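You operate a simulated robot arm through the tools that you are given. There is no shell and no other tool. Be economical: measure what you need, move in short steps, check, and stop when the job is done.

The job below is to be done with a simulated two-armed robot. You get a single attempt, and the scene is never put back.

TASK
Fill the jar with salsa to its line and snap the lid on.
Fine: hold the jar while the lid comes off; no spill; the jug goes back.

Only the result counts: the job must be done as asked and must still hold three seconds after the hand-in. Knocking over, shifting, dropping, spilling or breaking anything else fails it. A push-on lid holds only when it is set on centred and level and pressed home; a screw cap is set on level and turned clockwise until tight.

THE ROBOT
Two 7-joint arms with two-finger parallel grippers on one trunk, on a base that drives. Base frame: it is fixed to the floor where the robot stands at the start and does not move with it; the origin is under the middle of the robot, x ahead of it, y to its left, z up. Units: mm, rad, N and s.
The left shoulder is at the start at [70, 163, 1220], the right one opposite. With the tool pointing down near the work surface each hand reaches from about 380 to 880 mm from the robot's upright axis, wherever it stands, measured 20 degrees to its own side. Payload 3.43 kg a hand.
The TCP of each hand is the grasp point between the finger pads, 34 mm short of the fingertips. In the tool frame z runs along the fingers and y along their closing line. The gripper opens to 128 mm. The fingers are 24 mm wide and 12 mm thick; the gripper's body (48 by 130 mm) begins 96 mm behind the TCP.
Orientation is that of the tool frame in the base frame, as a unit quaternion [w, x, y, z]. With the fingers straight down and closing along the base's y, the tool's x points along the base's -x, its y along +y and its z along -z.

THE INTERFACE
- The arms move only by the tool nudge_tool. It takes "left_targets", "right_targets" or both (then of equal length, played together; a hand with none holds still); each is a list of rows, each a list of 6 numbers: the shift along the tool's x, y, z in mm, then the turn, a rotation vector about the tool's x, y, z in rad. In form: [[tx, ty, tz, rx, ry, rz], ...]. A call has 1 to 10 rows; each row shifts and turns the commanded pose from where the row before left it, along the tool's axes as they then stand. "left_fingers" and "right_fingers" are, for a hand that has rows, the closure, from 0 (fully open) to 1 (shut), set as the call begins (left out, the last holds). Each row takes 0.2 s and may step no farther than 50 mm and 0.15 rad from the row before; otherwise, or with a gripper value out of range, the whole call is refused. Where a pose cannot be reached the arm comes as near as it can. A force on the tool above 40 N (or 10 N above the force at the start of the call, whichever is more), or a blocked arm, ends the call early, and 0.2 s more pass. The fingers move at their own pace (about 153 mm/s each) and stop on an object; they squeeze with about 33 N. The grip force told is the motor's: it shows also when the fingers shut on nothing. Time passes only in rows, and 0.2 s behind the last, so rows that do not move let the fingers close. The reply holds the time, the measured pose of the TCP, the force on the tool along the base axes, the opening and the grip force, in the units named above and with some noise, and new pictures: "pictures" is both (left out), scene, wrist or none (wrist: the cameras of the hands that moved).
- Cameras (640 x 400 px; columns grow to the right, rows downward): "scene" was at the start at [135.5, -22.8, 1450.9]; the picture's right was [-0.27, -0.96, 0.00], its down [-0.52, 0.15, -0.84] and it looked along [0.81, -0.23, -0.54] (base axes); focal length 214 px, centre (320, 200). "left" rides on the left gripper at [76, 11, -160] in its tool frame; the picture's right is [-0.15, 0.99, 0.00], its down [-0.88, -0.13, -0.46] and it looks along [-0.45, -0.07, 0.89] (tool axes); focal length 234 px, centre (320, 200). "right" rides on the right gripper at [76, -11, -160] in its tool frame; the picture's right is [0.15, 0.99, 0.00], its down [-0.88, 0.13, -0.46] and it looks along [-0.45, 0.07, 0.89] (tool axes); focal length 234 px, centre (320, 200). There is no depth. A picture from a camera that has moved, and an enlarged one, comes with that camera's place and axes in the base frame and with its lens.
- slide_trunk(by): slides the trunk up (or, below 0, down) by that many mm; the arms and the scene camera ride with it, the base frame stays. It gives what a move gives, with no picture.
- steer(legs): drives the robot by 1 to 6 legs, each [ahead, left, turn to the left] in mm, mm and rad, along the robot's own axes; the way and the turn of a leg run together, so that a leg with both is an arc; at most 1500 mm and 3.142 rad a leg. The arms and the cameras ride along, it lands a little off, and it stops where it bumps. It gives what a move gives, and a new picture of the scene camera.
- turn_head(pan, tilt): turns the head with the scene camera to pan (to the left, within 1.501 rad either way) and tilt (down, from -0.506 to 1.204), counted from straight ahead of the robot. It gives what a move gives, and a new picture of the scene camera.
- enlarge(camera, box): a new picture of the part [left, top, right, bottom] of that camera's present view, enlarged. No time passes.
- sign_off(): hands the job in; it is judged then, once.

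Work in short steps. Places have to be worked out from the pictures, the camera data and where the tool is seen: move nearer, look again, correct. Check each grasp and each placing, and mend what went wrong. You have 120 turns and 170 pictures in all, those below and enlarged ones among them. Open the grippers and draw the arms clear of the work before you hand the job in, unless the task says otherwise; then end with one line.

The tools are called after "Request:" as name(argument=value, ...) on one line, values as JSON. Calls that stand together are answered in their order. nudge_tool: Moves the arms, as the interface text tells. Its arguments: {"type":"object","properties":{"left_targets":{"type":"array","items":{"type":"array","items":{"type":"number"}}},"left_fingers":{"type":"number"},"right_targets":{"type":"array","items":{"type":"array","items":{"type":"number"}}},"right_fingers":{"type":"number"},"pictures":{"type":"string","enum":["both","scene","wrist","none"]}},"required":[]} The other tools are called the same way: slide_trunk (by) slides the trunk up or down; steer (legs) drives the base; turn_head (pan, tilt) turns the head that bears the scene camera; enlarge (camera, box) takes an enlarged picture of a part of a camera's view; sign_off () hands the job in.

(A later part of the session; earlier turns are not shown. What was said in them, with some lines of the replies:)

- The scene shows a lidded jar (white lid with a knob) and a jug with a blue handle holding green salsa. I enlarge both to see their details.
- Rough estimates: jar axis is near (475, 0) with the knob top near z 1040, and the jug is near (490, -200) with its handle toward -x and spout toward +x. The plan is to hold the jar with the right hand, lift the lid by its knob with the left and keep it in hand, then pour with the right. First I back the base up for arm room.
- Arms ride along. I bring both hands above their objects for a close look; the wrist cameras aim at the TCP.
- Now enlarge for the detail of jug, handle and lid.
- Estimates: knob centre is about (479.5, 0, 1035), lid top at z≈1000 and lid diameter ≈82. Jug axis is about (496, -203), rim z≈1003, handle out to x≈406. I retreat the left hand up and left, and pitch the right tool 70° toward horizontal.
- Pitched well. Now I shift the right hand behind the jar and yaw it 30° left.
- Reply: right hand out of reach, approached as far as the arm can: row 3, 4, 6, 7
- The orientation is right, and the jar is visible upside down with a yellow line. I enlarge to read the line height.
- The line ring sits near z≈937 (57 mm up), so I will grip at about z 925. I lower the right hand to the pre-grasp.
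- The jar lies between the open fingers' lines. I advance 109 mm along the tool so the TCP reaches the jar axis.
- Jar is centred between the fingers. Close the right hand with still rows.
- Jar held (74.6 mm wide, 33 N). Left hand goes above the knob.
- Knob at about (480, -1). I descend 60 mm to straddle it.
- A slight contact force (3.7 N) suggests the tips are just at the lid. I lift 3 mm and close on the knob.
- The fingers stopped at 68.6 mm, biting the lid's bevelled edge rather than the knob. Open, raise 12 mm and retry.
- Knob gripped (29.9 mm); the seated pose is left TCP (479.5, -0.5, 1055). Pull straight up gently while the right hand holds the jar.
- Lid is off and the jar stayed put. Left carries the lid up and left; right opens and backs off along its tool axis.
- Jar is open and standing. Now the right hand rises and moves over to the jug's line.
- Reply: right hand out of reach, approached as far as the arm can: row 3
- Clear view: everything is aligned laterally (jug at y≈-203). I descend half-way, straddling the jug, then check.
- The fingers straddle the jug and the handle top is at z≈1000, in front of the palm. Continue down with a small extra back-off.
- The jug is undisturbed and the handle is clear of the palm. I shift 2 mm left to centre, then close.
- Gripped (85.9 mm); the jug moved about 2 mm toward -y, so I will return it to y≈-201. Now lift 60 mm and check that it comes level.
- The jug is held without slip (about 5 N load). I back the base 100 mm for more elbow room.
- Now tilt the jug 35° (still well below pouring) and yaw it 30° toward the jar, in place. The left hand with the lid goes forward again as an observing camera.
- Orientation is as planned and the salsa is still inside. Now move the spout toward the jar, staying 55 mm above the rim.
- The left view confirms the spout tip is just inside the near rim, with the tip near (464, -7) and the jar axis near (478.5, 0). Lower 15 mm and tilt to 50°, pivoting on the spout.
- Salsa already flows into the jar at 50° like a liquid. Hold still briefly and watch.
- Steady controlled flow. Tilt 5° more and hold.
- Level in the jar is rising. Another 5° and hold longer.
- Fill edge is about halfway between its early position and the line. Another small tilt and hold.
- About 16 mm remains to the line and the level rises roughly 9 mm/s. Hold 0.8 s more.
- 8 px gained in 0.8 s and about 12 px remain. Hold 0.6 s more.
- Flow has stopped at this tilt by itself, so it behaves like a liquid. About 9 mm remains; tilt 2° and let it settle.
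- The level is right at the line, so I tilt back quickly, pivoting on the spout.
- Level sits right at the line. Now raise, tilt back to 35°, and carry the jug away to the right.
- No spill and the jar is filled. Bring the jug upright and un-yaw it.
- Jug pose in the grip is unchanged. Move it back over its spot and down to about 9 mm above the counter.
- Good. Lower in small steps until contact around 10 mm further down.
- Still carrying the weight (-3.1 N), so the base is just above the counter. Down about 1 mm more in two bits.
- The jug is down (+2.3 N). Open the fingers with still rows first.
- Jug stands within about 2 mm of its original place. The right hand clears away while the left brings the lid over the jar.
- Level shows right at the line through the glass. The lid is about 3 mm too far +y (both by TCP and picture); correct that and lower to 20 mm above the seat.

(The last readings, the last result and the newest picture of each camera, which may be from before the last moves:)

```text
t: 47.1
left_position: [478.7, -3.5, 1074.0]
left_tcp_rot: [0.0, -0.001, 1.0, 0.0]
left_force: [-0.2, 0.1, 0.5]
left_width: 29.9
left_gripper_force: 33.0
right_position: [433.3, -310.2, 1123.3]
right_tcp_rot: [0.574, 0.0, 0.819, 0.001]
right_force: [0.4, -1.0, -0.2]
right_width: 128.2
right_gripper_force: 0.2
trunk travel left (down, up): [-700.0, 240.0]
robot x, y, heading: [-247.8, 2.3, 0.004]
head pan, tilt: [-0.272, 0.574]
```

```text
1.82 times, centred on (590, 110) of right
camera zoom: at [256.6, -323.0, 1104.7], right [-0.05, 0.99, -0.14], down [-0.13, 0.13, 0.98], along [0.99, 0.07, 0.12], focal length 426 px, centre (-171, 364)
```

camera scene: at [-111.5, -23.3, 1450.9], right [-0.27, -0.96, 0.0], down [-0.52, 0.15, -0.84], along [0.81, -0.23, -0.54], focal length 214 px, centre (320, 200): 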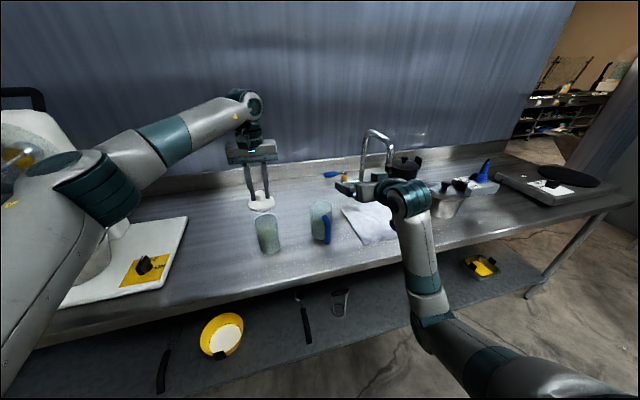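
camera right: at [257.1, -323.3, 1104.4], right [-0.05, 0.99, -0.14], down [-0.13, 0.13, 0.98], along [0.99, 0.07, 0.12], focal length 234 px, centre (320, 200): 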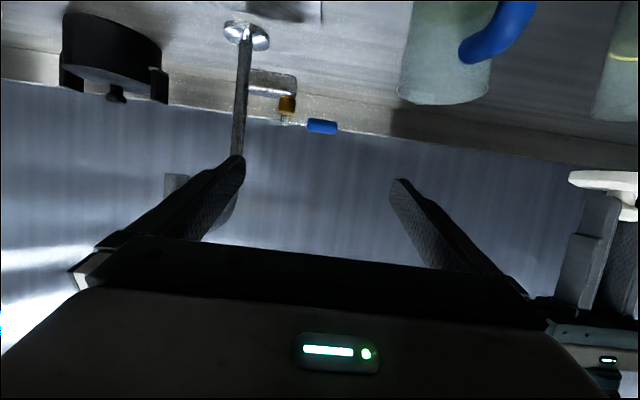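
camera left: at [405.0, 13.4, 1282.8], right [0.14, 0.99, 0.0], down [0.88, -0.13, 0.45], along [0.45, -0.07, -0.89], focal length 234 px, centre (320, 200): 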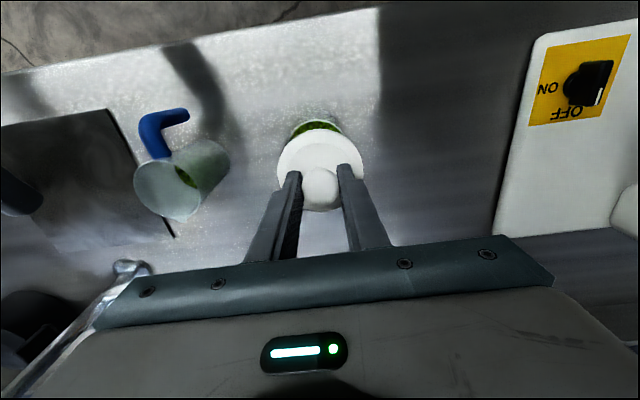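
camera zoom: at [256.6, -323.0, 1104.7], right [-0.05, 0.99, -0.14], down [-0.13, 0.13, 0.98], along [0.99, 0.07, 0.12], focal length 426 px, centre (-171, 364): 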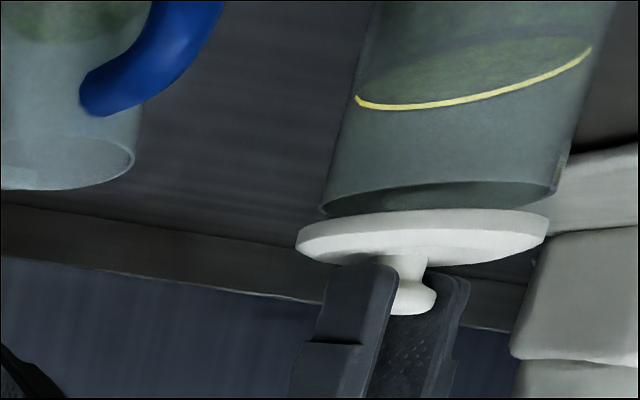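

Readings are noisy, so I zoom in tighter to compare the lid and jar centres, taking a still reading too.

Request:
nudge_tool(left_targets=[[0, 0, 0, 0, 0, 0], [0, 0, 0, 0, 0, 0]], pictures="none")

Request:
enlarge(camera="scene", box=[252, 200, 292, 240])

Request:
enlarge(camera="right", box=[576, 40, 640, 160])

```text
t: 47.7
left_position: [478.8, -2.7, 1074.3]
left_tcp_rot: [-0.001, -0.001, 1.0, 0.0]
left_force: [-0.1, -0.1, -0.1]
left_width: 29.8
left_gripper_force: 33.1
right_position: [432.9, -309.7, 1123.0]
right_tcp_rot: [0.574, 0.0, 0.819, 0.001]
right_force: [0.3, 0.4, 0.1]
right_width: 128.1
right_gripper_force: 0.0
trunk travel left (down, up): [-700.0, 240.0]
robot x, y, heading: [-248.2, -0.4, -0.005]
head pan, tilt: [-0.272, 0.574]
```

```text
10.00 times, centred on (272, 220) of scene
camera zoom: at [-112.4, -23.0, 1450.9], right [-0.27, -0.96, 0.0], down [-0.52, 0.15, -0.84], along [0.81, -0.23, -0.54], focal length 2145 px, centre (800, 0)
```

zoom: 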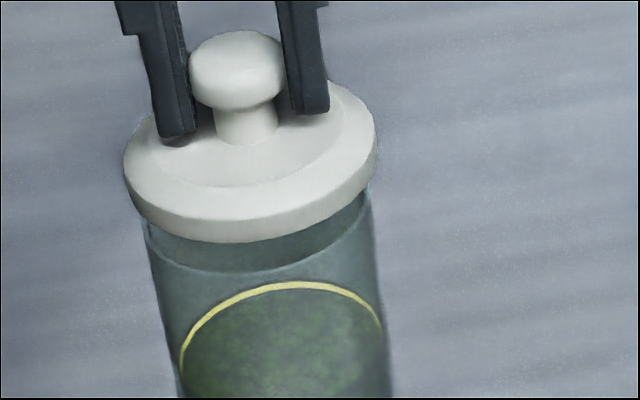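

```text
3.33 times, centred on (608, 100) of right
camera zoom: at [256.4, -323.1, 1104.8], right [-0.05, 0.99, -0.14], down [-0.13, 0.13, 0.98], along [0.99, 0.07, 0.12], focal length 781 px, centre (-640, 533)
```

zoom: 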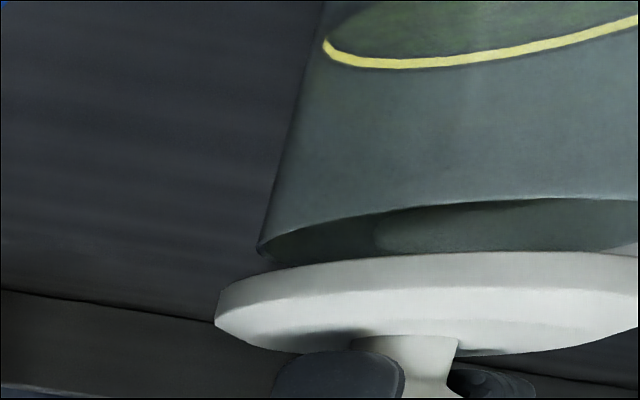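

The scene view says the lid is laterally centred. I use the left wrist camera for an independent check.

Request:
enlarge(camera="left", box=[260, 100, 380, 220])

```text
3.33 times, centred on (320, 160) of left
camera zoom: at [404.0, 9.2, 1234.2], right [0.15, 0.99, 0.0], down [0.88, -0.13, 0.45], along [0.45, -0.07, -0.89], focal length 781 px, centre (320, 333)
```

zoom: 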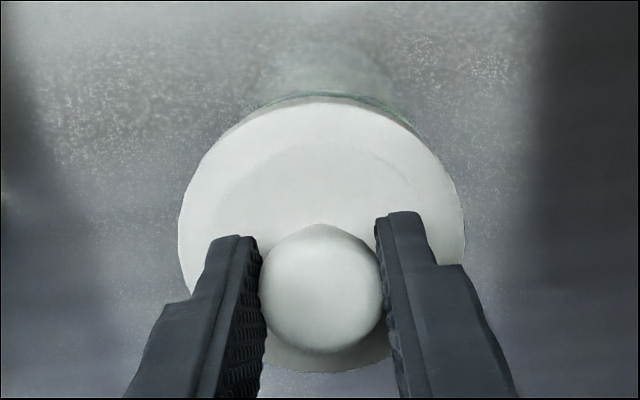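

Request:
enlarge(camera="left", box=[290, 105, 350, 142])

Request:
enlarge(camera="scene", box=[254, 210, 284, 230])

```text
10.67 times, centred on (320, 124) of left
camera zoom: at [404.0, 9.2, 1234.2], right [0.15, 0.99, 0.0], down [0.88, -0.13, 0.45], along [0.45, -0.07, -0.89], focal length 2498 px, centre (320, 1016)
```

zoom: 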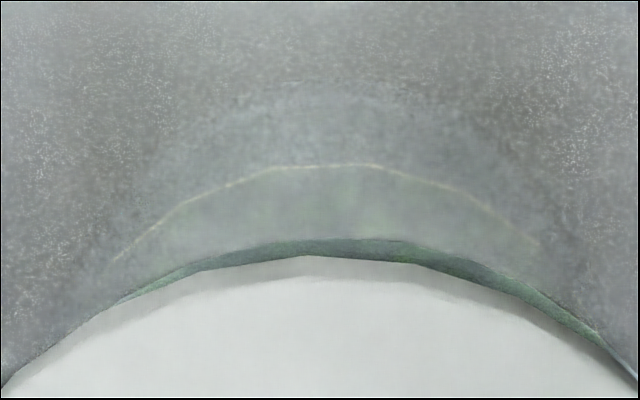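

```text
16.00 times, centred on (269, 220) of scene
camera zoom: at [-112.4, -23.0, 1450.9], right [-0.27, -0.96, 0.0], down [-0.52, 0.15, -0.84], along [0.81, -0.23, -0.54], focal length 3432 px, centre (1136, -120)
```

zoom: 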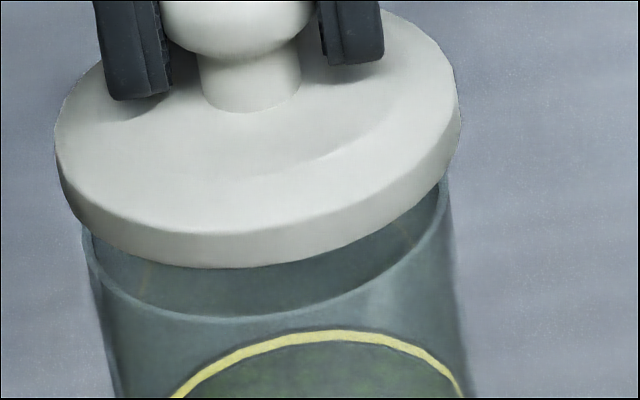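

The wrist views say the lid sits about 1–3 mm too far -y, and the TCP reading agrees. I shift +1.8 mm in y, then lower 12 mm and check again.

Request:
nudge_tool(left_targets=[[-0.4, 1.8, 6, 0, 0, 0], [0, 0, 5, 0, 0, 0], [0, 0, 0, 0, 0, 0]], pictures="none")

Request:
enlarge(camera="left", box=[290, 105, 350, 142])

Request:
enlarge(camera="scene", box=[254, 210, 284, 230])

```text
t: 48.5
left_position: [480.7, -0.2, 1064.3]
left_tcp_rot: [0.0, 0.0, 1.0, 0.0]
left_force: [0.1, -0.2, -0.6]
left_width: 29.8
left_gripper_force: 33.1
right_position: [434.4, -310.5, 1123.1]
right_tcp_rot: [0.575, 0.0, 0.818, 0.001]
right_force: [0.5, -0.1, 0.4]
right_width: 128.1
right_gripper_force: 0.0
trunk travel left (down, up): [-700.0, 240.0]
robot x, y, heading: [-254.4, -0.7, 0.0]
head pan, tilt: [-0.272, 0.574]
```

```text
10.67 times, centred on (320, 124) of left
camera zoom: at [404.7, 10.5, 1222.6], right [0.15, 0.99, 0.0], down [0.88, -0.13, 0.46], along [0.45, -0.07, -0.89], focal length 2498 px, centre (320, 1016)
```

zoom: 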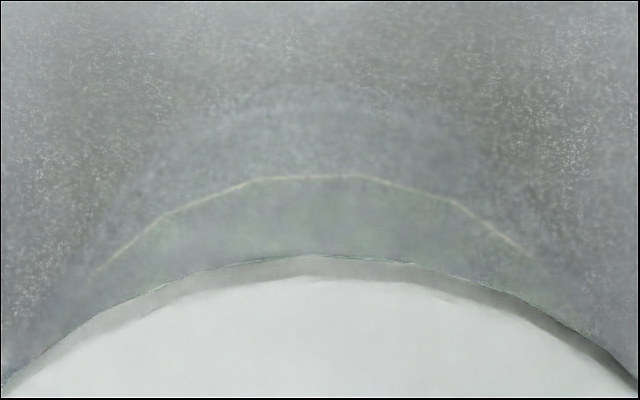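

```text
16.00 times, centred on (269, 220) of scene
camera zoom: at [-112.5, -23.0, 1450.9], right [-0.27, -0.96, 0.0], down [-0.52, 0.15, -0.84], along [0.81, -0.23, -0.54], focal length 3432 px, centre (1136, -120)
```

zoom: 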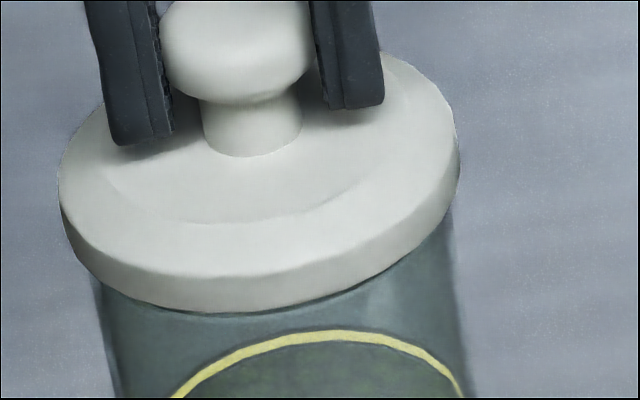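

Now both views show the lid balanced over the jar. Descend gently and press.

Request:
nudge_tool(left_targets=[[0, 0, 3, 0, 0, 0], [0, 0, 2, 0, 0, 0], [0, 0, 2, 0, 0, 0]], pictures="none")

Request:
enlarge(camera="scene", box=[254, 205, 290, 230])

```text
t: 49.3
left_position: [481.0, -2.0, 1056.6]
left_tcp_rot: [-0.001, -0.001, 1.0, 0.0]
left_force: [-0.9, -0.2, -0.8]
left_width: 29.6
left_gripper_force: 32.6
right_position: [433.5, -310.1, 1122.1]
right_tcp_rot: [0.575, 0.0, 0.818, 0.001]
right_force: [0.3, 1.1, -0.6]
right_width: 127.9
right_gripper_force: 0.0
trunk travel left (down, up): [-700.0, 240.0]
robot x, y, heading: [-248.4, 1.9, 0.003]
head pan, tilt: [-0.272, 0.574]
```

```text
16.00 times, centred on (272, 218) of scene
camera zoom: at [-112.3, -23.0, 1450.9], right [-0.27, -0.96, 0.0], down [-0.52, 0.15, -0.84], along [0.81, -0.23, -0.54], focal length 3432 px, centre (1088, -80)
```

zoom: 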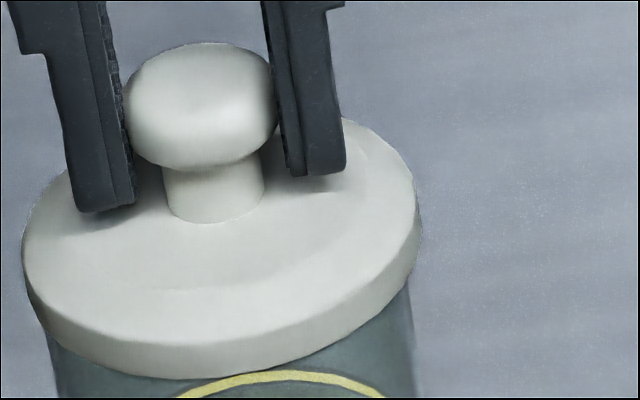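

No contact yet; continue in 1 mm steps.

Request:
nudge_tool(left_targets=[[0, 0, 1, 0, 0, 0], [0, 0, 1, 0, 0, 0], [0, 0, 0, 0, 0, 0]], pictures="none")

```text
t: 50.1
left_position: [480.3, -3.1, 1054.3]
left_tcp_rot: [-0.001, 0.0, 1.0, 0.001]
left_force: [0.4, -0.9, 0.0]
left_width: 29.6
left_gripper_force: 32.8
right_position: [432.9, -309.4, 1123.1]
right_tcp_rot: [0.575, 0.0, 0.818, 0.001]
right_force: [0.1, 0.1, 0.0]
right_width: 128.1
right_gripper_force: 0.1
trunk travel left (down, up): [-700.0, 240.0]
robot x, y, heading: [-250.1, -1.2, -0.001]
head pan, tilt: [-0.272, 0.574]
```

Still free. Check the views before going on.

Request:
enlarge(camera="scene", box=[254, 212, 290, 237])

Request:
enlarge(camera="right", box=[576, 40, 640, 160])

Request:
enlarge(camera="left", box=[290, 105, 350, 142])

```text
16.00 times, centred on (272, 224) of scene
camera zoom: at [-112.5, -23.0, 1450.9], right [-0.27, -0.96, 0.0], down [-0.52, 0.15, -0.84], along [0.81, -0.23, -0.54], focal length 3432 px, centre (1088, -192)
```

zoom: 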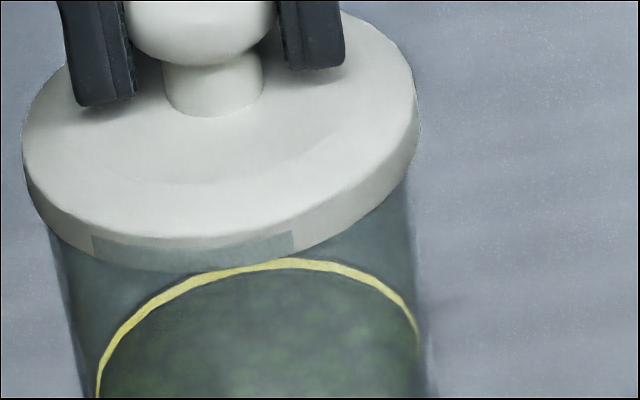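

```text
3.33 times, centred on (608, 100) of right
camera zoom: at [256.4, -323.0, 1104.8], right [-0.05, 0.99, -0.14], down [-0.13, 0.13, 0.98], along [0.99, 0.07, 0.12], focal length 781 px, centre (-640, 533)
```

zoom: 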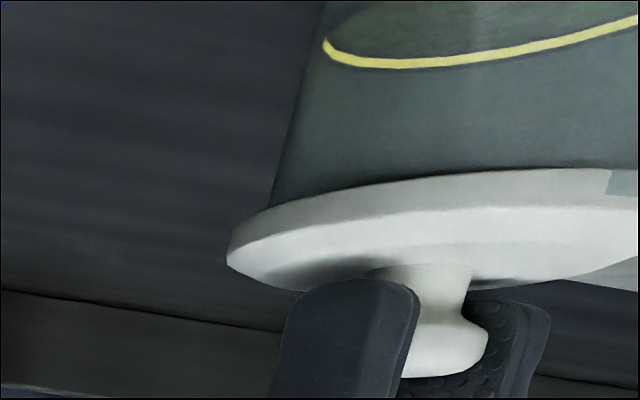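

```text
10.67 times, centred on (320, 124) of left
camera zoom: at [405.7, 9.7, 1213.5], right [0.15, 0.99, 0.0], down [0.88, -0.13, 0.45], along [0.45, -0.07, -0.89], focal length 2498 px, centre (320, 1016)
```

zoom: 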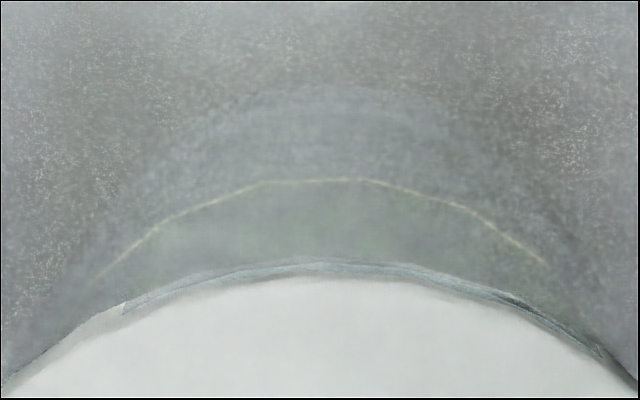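

At the near (-x) side the jar wall shows through the lid's skirt, while there is no contact force. So the lid is about 4 mm too far +x relative to the jar. I lift clear by 14 mm and shift 4 mm toward -x.

Request:
nudge_tool(left_targets=[[0, 0, -7, 0, 0, 0], [0, 0, -7, 0, 0, 0], [4, 0.3, 0, 0, 0, 0], [0, 0, 0, 0, 0, 0]], pictures="none")

Request:
enlarge(camera="scene", box=[250, 205, 290, 235])

Request:
enlarge(camera="left", box=[290, 105, 350, 142])

Request:
enlarge(camera="right", box=[576, 40, 640, 160])

```text
t: 51.1
left_position: [477.4, -1.5, 1069.0]
left_tcp_rot: [0.0, -0.001, 1.0, 0.0]
left_force: [0.0, -0.2, -0.1]
left_width: 29.6
left_gripper_force: 32.8
right_position: [434.0, -310.9, 1123.1]
right_tcp_rot: [0.574, -0.001, 0.819, 0.002]
right_force: [-0.2, -0.5, 0.0]
right_width: 127.9
right_gripper_force: 0.1
trunk travel left (down, up): [-700.0, 240.0]
robot x, y, heading: [-248.7, 2.6, 0.002]
head pan, tilt: [-0.272, 0.574]
```

```text
13.33 times, centred on (270, 220) of scene
camera zoom: at [-112.4, -23.1, 1450.9], right [-0.27, -0.96, 0.0], down [-0.52, 0.15, -0.84], along [0.81, -0.23, -0.54], focal length 2860 px, centre (987, -67)
```

zoom: 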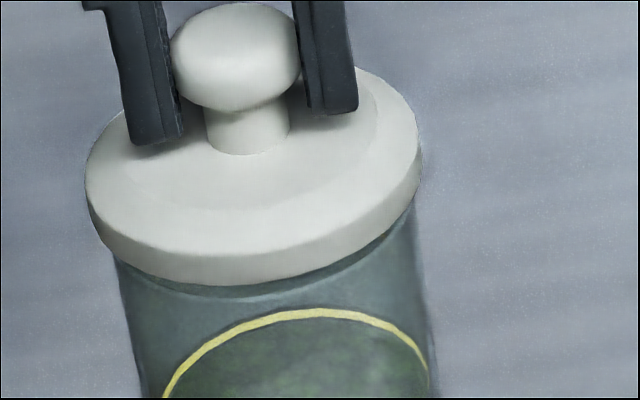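

```text
10.67 times, centred on (320, 124) of left
camera zoom: at [402.2, 10.4, 1227.3], right [0.15, 0.99, 0.0], down [0.88, -0.13, 0.45], along [0.45, -0.07, -0.89], focal length 2498 px, centre (320, 1016)
```

zoom: 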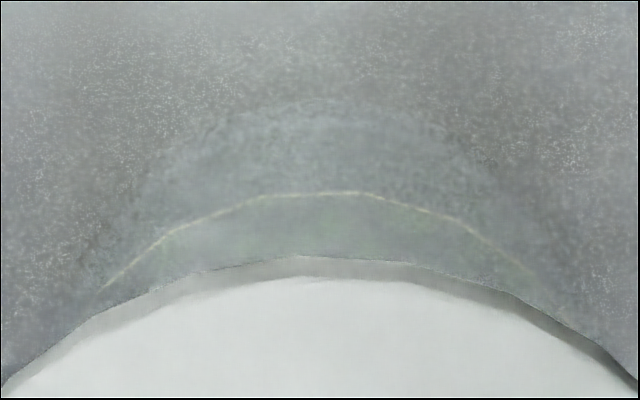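

```text
3.33 times, centred on (608, 100) of right
camera zoom: at [256.4, -323.1, 1104.8], right [-0.05, 0.99, -0.14], down [-0.13, 0.13, 0.98], along [0.99, 0.07, 0.12], focal length 781 px, centre (-640, 533)
```

zoom: 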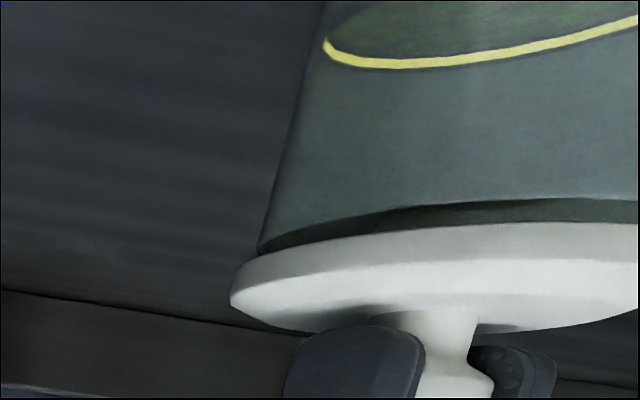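

All three views now agree the lid is concentric within about 1 mm. Descend again.

Request:
nudge_tool(left_targets=[[0, 0, 6, 0, 0, 0], [0, 0, 4, 0, 0, 0], [0, 0, 3, 0, 0, 0], [0, 0, 1, 0, 0, 0]], pictures="none")

Request:
enlarge(camera="scene", box=[250, 205, 290, 235])

Request:
enlarge(camera="right", box=[576, 40, 640, 160])

```text
t: 52.1
left_position: [476.3, -1.7, 1054.0]
left_tcp_rot: [-0.001, 0.0, 1.0, 0.0]
left_force: [-0.5, -0.5, -0.5]
left_width: 29.4
left_gripper_force: 32.9
right_position: [432.7, -310.0, 1123.6]
right_tcp_rot: [0.574, 0.0, 0.819, 0.002]
right_force: [-0.8, 0.2, 0.4]
right_width: 127.9
right_gripper_force: 0.0
trunk travel left (down, up): [-700.0, 240.0]
robot x, y, heading: [-249.2, -0.4, -0.005]
head pan, tilt: [-0.272, 0.574]
```

```text
13.33 times, centred on (270, 220) of scene
camera zoom: at [-112.4, -23.0, 1450.9], right [-0.27, -0.96, 0.0], down [-0.52, 0.15, -0.84], along [0.81, -0.23, -0.54], focal length 2860 px, centre (987, -67)
```

zoom: 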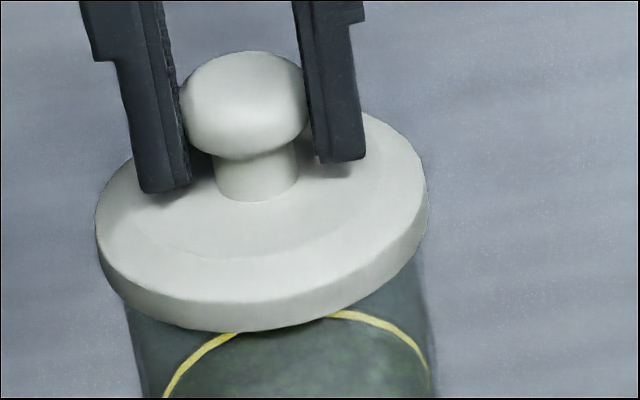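

```text
3.33 times, centred on (608, 100) of right
camera zoom: at [256.4, -323.0, 1104.8], right [-0.05, 0.99, -0.14], down [-0.13, 0.13, 0.98], along [0.99, 0.07, 0.12], focal length 781 px, centre (-640, 533)
```

zoom: 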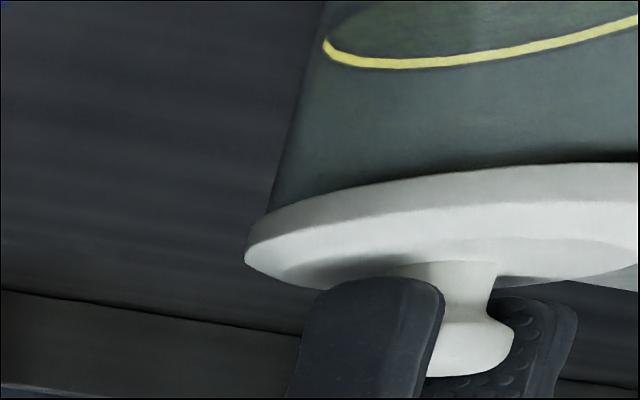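

The lid now surrounds the jar evenly. Continue down in 1 mm steps until force appears.

Request:
nudge_tool(left_targets=[[0, 0, 1, 0, 0, 0], [0, 0, 1, 0, 0, 0], [0, 0, 1, 0, 0, 0]], pictures="none")

```text
t: 52.9
left_position: [474.7, -1.4, 1054.8]
left_tcp_rot: [0.002, -0.001, 1.0, -0.001]
left_force: [5.9, 1.2, 22.2]
left_width: 29.8
left_gripper_force: 32.8
right_position: [432.0, -309.7, 1124.1]
right_tcp_rot: [0.576, 0.0, 0.817, 0.001]
right_force: [0.8, 0.2, -0.3]
right_width: 127.8
right_gripper_force: 0.1
trunk travel left (down, up): [-700.0, 240.0]
robot x, y, heading: [-248.2, -2.3, -0.003]
head pan, tilt: [-0.272, 0.574]
```

Contact at the seat height with 22 N. Press on in small steps.

Request:
nudge_tool(left_targets=[[0, 0, 0.8, 0, 0, 0], [0, 0, 0.8, 0, 0, 0]], pictures="none")

Request:
enlarge(camera="scene", box=[250, 205, 290, 235])

```text
t: 53.5
left_position: [473.9, -1.9, 1052.5]
left_tcp_rot: [0.001, 0.0, 1.0, -0.001]
left_force: [4.3, 3.0, 29.9]
left_width: 29.5
left_gripper_force: 32.9
right_position: [430.3, -309.7, 1126.2]
right_tcp_rot: [0.575, 0.0, 0.818, 0.002]
right_force: [0.8, 0.1, -0.3]
right_width: 128.0
right_gripper_force: 0.0
trunk travel left (down, up): [-700.0, 240.0]
robot x, y, heading: [-243.7, 3.5, 0.002]
head pan, tilt: [-0.272, 0.574]
```

```text
13.33 times, centred on (270, 220) of scene
camera zoom: at [-115.7, -22.6, 1451.4], right [-0.27, -0.96, 0.0], down [-0.52, 0.15, -0.84], along [0.81, -0.23, -0.54], focal length 2860 px, centre (987, -67)
```

zoom: 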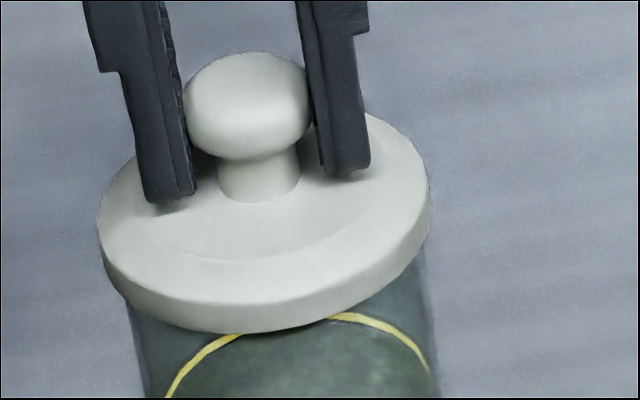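

The lid is down at seat height, but at 30 N the fingers begin to slide on the knob. I open slightly around the knob and re-check the geometry before pressing the lid top with both fingertips.

Request:
nudge_tool(left_targets=[[0, 0, -2, 0, 0, 0], [0, 0, -2, 0, 0, 0], [0, 0, 0, 0, 0, 0]], left_fingers=0.62, pictures="none")

Request:
enlarge(camera="scene", box=[250, 205, 290, 235])

Request:
enlarge(camera="left", box=[260, 100, 380, 220])

Request:
enlarge(camera="right", box=[560, 40, 640, 180])

```text
t: 54.3
left_position: [475.1, -1.9, 1053.7]
left_tcp_rot: [-0.001, -0.001, 1.0, 0.0]
left_force: [1.2, -1.1, 0.1]
left_width: 48.6
left_gripper_force: 0.1
right_position: [432.5, -310.4, 1122.1]
right_tcp_rot: [0.575, 0.001, 0.818, 0.001]
right_force: [-1.3, -0.9, -0.4]
right_width: 128.1
right_gripper_force: 0.0
trunk travel left (down, up): [-700.0, 240.0]
robot x, y, heading: [-244.2, -2.2, -0.004]
head pan, tilt: [-0.272, 0.574]
```

```text
13.33 times, centred on (270, 220) of scene
camera zoom: at [-112.7, -23.1, 1450.9], right [-0.27, -0.96, 0.0], down [-0.52, 0.15, -0.84], along [0.81, -0.23, -0.54], focal length 2860 px, centre (987, -67)
```

zoom: 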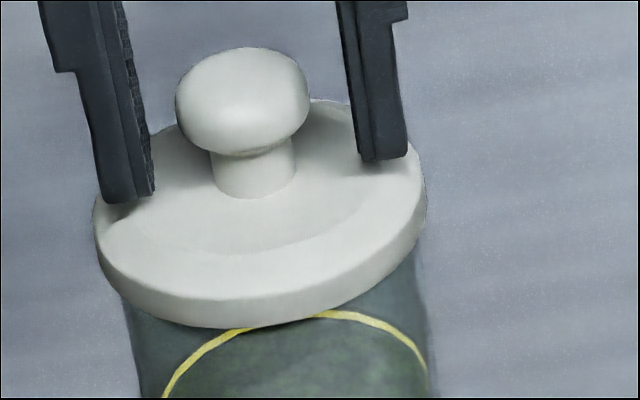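

```text
3.33 times, centred on (320, 160) of left
camera zoom: at [401.1, 9.8, 1212.3], right [0.15, 0.99, 0.0], down [0.88, -0.13, 0.45], along [0.45, -0.07, -0.89], focal length 781 px, centre (320, 333)
```

zoom: 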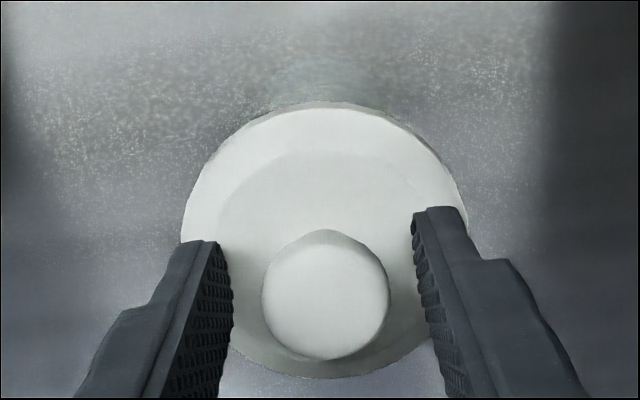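

```text
2.86 times, centred on (600, 110) of right
camera zoom: at [256.2, -323.1, 1104.8], right [-0.05, 0.99, -0.14], down [-0.13, 0.13, 0.98], along [0.99, 0.07, 0.12], focal length 669 px, centre (-480, 457)
```

zoom: 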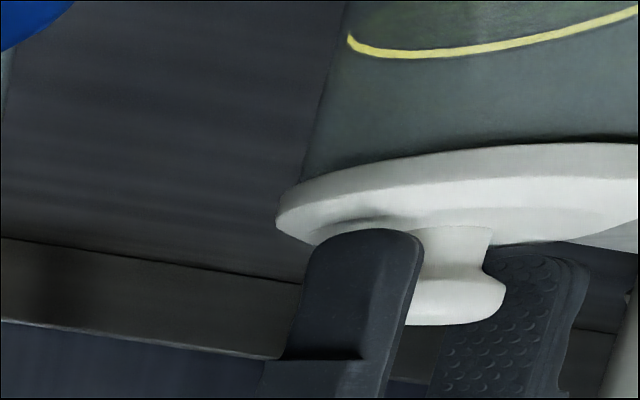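

The lid rests level on the jar, axis at x≈480.5, while the TCP is at 475. I centre the fingers (+5 mm x) and lower both fingertips onto the lid top to press evenly.

Request:
nudge_tool(left_targets=[[-5, 0, 0, 0, 0, 0], [0, 0, 3, 0, 0, 0], [0, 0, 2, 0, 0, 0], [0, 0, 1, 0, 0, 0]], pictures="none")

```text
t: 55.3
left_position: [480.9, -1.7, 1048.0]
left_tcp_rot: [0.0, 0.0, 1.0, 0.0]
left_force: [1.4, 0.0, 3.8]
left_width: 48.6
left_gripper_force: 0.0
right_position: [432.9, -311.4, 1123.5]
right_tcp_rot: [0.575, 0.0, 0.818, 0.001]
right_force: [0.3, 1.3, -0.2]
right_width: 128.0
right_gripper_force: 0.1
trunk travel left (down, up): [-700.0, 240.0]
robot x, y, heading: [-248.0, 0.6, -0.0]
head pan, tilt: [-0.272, 0.574]
```

Touching (3.8 N) with the tips at z≈1014. Press with 1 mm steps.

Request:
nudge_tool(left_targets=[[0, 0, 1, 0, 0, 0], [0, 0, 1, 0, 0, 0], [0, 0, 1, 0, 0, 0]], pictures="none")

Request:
enlarge(camera="scene", box=[250, 205, 290, 235])

```text
t: 56.1
left_position: [480.6, -2.7, 1048.7]
left_tcp_rot: [0.002, -0.002, 1.0, 0.0]
left_force: [1.4, -0.7, 19.2]
left_width: 48.6
left_gripper_force: 0.2
right_position: [431.3, -311.0, 1124.8]
right_tcp_rot: [0.575, 0.0, 0.818, 0.001]
right_force: [-0.3, 0.3, 0.1]
right_width: 127.9
right_gripper_force: 0.1
trunk travel left (down, up): [-700.0, 240.0]
robot x, y, heading: [-247.6, -1.1, 0.001]
head pan, tilt: [-0.272, 0.574]
```

```text
13.33 times, centred on (270, 220) of scene
camera zoom: at [-114.6, -23.2, 1451.4], right [-0.27, -0.96, 0.0], down [-0.52, 0.15, -0.84], along [0.81, -0.23, -0.54], focal length 2860 px, centre (987, -67)
```

zoom: 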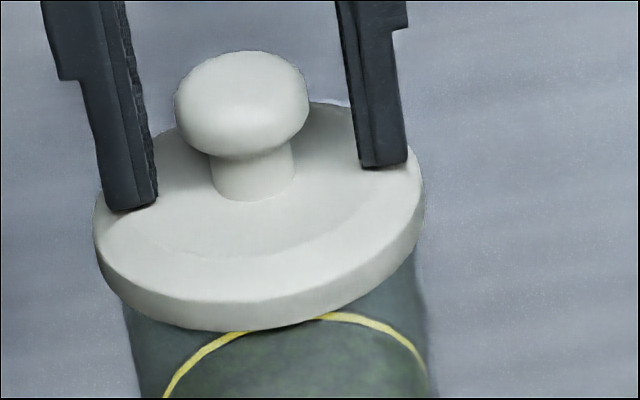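

19 N and rigid. Increase toward about 38 N.

Request:
nudge_tool(left_targets=[[0, 0, 1, 0, 0, 0], [0, 0, 1, 0, 0, 0], [0, 0, 1, 0, 0, 0]], pictures="none")

```text
t: 57.0
left_position: [481.8, -0.8, 1049.0]
left_tcp_rot: [0.004, 0.0, 1.0, -0.002]
left_force: [-4.6, 1.2, 16.3]
left_width: 48.7
left_gripper_force: 0.0
right_position: [431.7, -309.3, 1122.1]
right_tcp_rot: [0.575, 0.0, 0.818, 0.001]
right_force: [-0.1, 0.1, 0.3]
right_width: 128.2
right_gripper_force: 0.2
trunk travel left (down, up): [-700.0, 240.0]
robot x, y, heading: [-248.0, 0.6, 0.002]
head pan, tilt: [-0.272, 0.574]
stopped in row 3 (left hand): the force on the tool passed its limit (the readings are from after the stop); the commanded pose is now the measured one
```

The 40 N limit was reached with the lid firm. Now test: back off, regrip the knob, and lift slightly to see whether the lid is held by the jar.

Request:
nudge_tool(left_targets=[[0, 0, -3, 0, 0, 0], [0, 0, -3, 0, 0, 0]], pictures="none")

Request:
enlarge(camera="scene", box=[250, 205, 290, 235])

Request:
nudge_tool(left_targets=[[0, 0, 0, 0, 0, 0], [0, 0, 0, 0, 0, 0], [0, 0, 0, 0, 0, 0]], left_fingers=1, pictures="none")

Request:
nudge_tool(left_targets=[[0, 0, -1, 0, 0, 0], [0, 0, -1, 0, 0, 0], [0, 0, 0, 0, 0, 0]], pictures="none")

Request:
enlarge(camera="scene", box=[250, 205, 290, 235])

```text
t: 57.5
left_position: [482.3, -1.6, 1051.7]
left_tcp_rot: [0.002, -0.001, 1.0, -0.001]
left_force: [-0.6, -0.8, 0.4]
left_width: 48.6
left_gripper_force: 0.0
right_position: [434.0, -310.5, 1122.5]
right_tcp_rot: [0.574, 0.001, 0.819, 0.001]
right_force: [-0.5, 0.3, 0.6]
right_width: 127.8
right_gripper_force: 0.1
trunk travel left (down, up): [-700.0, 240.0]
robot x, y, heading: [-249.0, 0.2, 0.001]
head pan, tilt: [-0.272, 0.574]
```

```text
13.33 times, centred on (270, 220) of scene
camera zoom: at [-112.4, -22.9, 1450.7], right [-0.27, -0.96, 0.0], down [-0.52, 0.15, -0.84], along [0.81, -0.23, -0.54], focal length 2860 px, centre (987, -67)
```

zoom: 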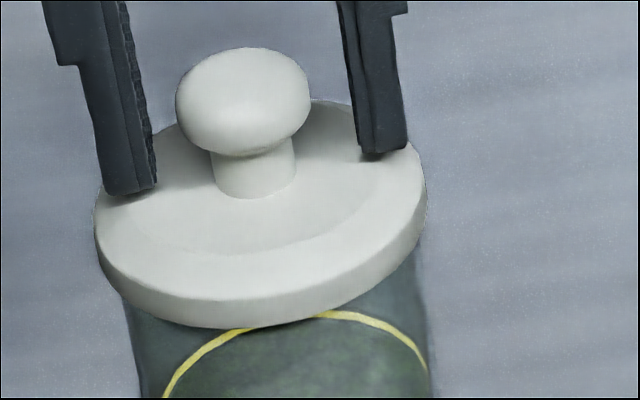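

```text
t: 58.4
left_position: [482.8, -1.9, 1052.0]
left_tcp_rot: [0.001, 0.0, 1.0, 0.0]
left_force: [-0.4, 0.4, -1.9]
left_width: 29.4
left_gripper_force: 33.4
right_position: [432.8, -310.4, 1123.1]
right_tcp_rot: [0.574, 0.0, 0.819, 0.001]
right_force: [-0.3, 0.4, 0.6]
right_width: 127.9
right_gripper_force: 0.0
trunk travel left (down, up): [-700.0, 240.0]
robot x, y, heading: [-248.4, -1.7, -0.002]
head pan, tilt: [-0.272, 0.574]
```

```text
t: 59.1
left_position: [482.0, -2.2, 1053.0]
left_tcp_rot: [0.002, -0.001, 1.0, -0.001]
left_force: [0.5, -0.4, -3.2]
left_width: 29.7
left_gripper_force: 32.6
right_position: [433.6, -310.1, 1121.6]
right_tcp_rot: [0.574, 0.001, 0.819, 0.001]
right_force: [-0.6, -0.1, 0.0]
right_width: 128.1
right_gripper_force: 0.0
trunk travel left (down, up): [-700.0, 240.0]
robot x, y, heading: [-245.8, -2.1, 0.001]
head pan, tilt: [-0.272, 0.574]
```

```text
13.33 times, centred on (270, 220) of scene
camera zoom: at [-111.8, -23.0, 1450.8], right [-0.27, -0.96, 0.0], down [-0.52, 0.15, -0.84], along [0.81, -0.23, -0.54], focal length 2860 px, centre (987, -67)
```

zoom: 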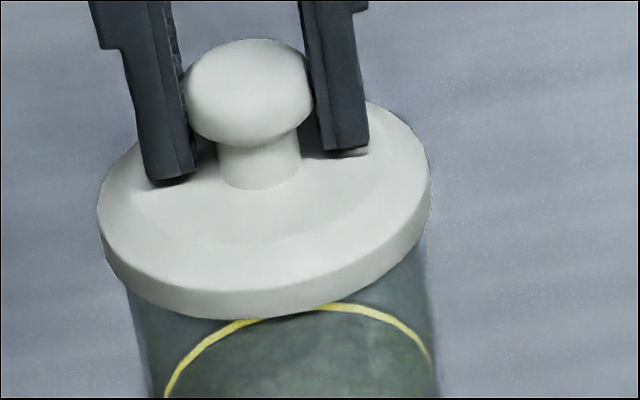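

The jar and its line rise together with the lid (load -3.2 N), so the lid is snapped on. Lower back down gently and release.

Request:
nudge_tool(left_targets=[[0, 0, 1, 0, 0, 0], [0, 0, 1, 0, 0, 0], [0, 0, 0.5, 0, 0, 0]], pictures="none")

```text
t: 60.0
left_position: [481.4, -2.1, 1052.1]
left_tcp_rot: [0.002, -0.001, 1.0, -0.001]
left_force: [0.7, -0.3, 0.1]
left_width: 29.5
left_gripper_force: 32.4
right_position: [432.5, -310.8, 1123.6]
right_tcp_rot: [0.574, 0.0, 0.819, 0.002]
right_force: [0.3, 0.5, 0.2]
right_width: 127.9
right_gripper_force: 0.1
trunk travel left (down, up): [-700.0, 240.0]
robot x, y, heading: [-251.2, 0.4, -0.002]
head pan, tilt: [-0.272, 0.574]
```

The jar stands again (load 0). Open and withdraw straight up, then left.

Request:
nudge_tool(left_targets=[[0, 0, 0, 0, 0, 0], [0, 0, 0, 0, 0, 0]], left_fingers=0.45, pictures="none")

Request:
nudge_tool(left_targets=[[0, 0, -15, 0, 0, 0], [0, 0, -35, 0, 0, 0], [0, 0, -40, 0, 0, 0], [0, 40, -20, 0, 0, 0], [0, 40, 0, 0, 0, 0], [0, 40, 0, 0, 0, 0]], right_targets=[[0, 0, 0, 0, 0, 0], [-10, -20, -20, 0, 0, 0], [-10, -20, -20, 0, 0, 0], [0, 0, 0, 0, 0, 0], [0, 0, 0, 0, 0, 0], [0, 0, 0, 0, 0, 0]], pictures="scene")

Request:
enlarge(camera="scene", box=[230, 190, 350, 270])

```text
t: 60.5
left_position: [481.5, -2.1, 1051.1]
left_tcp_rot: [0.002, -0.001, 1.0, -0.001]
left_force: [1.3, 0.0, -0.1]
left_width: 70.4
left_gripper_force: 0.0
right_position: [433.4, -310.7, 1123.5]
right_tcp_rot: [0.575, 0.0, 0.818, 0.001]
right_force: [0.3, 0.1, -0.6]
right_width: 127.9
right_gripper_force: 0.1
trunk travel left (down, up): [-700.0, 240.0]
robot x, y, heading: [-248.0, -1.3, 0.001]
head pan, tilt: [-0.272, 0.574]
```

```text
t: 62.0
left_position: [481.0, 118.3, 1161.6]
left_tcp_rot: [0.003, 0.0, 1.0, -0.002]
left_force: [-0.7, 0.0, -0.3]
left_width: 70.4
left_gripper_force: 0.1
right_position: [401.8, -350.3, 1154.6]
right_tcp_rot: [0.574, -0.001, 0.819, 0.001]
right_force: [0.4, 0.3, -0.2]
right_width: 128.2
right_gripper_force: 0.1
trunk travel left (down, up): [-700.0, 240.0]
robot x, y, heading: [-247.4, 0.0, -0.002]
head pan, tilt: [-0.272, 0.574]
camera scene: at [-112.7, -21.5, 1451.0], right [-0.27, -0.96, 0.0], down [-0.52, 0.15, -0.84], along [0.81, -0.23, -0.54], focal length 214 px, centre (320, 200)
```

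scene: 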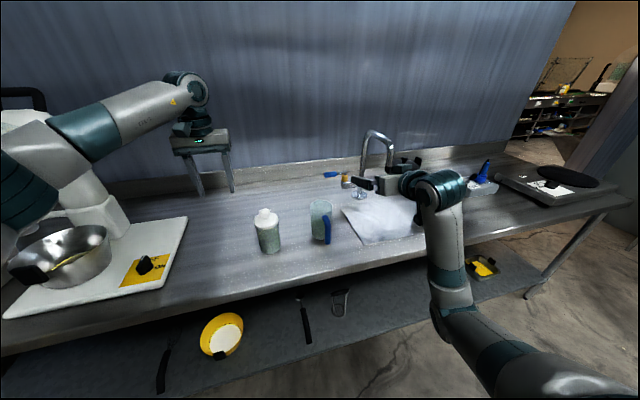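

```text
5.00 times, centred on (290, 230) of scene
camera zoom: at [-112.7, -21.5, 1451.0], right [-0.27, -0.96, 0.0], down [-0.52, 0.15, -0.84], along [0.81, -0.23, -0.54], focal length 1072 px, centre (470, 50)
```

zoom: 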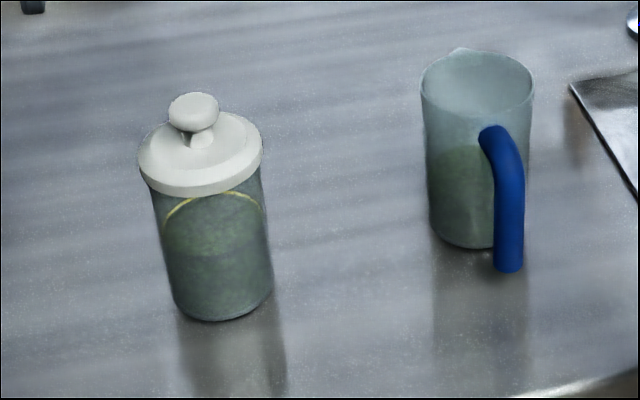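

The lid is level and seated, the jar filled to its line, the jug back in place, nothing spilled, and both arms are clear. Handing in.

Request:
sign_off()

```text
The job is handed in.
```

The jar is filled to its yellow line with the lid snapped on (a light lift raised the jar with it); the right hand held the jar while the lid came off, I saw no spill, and the jug stands within about 2 mm of where it began.
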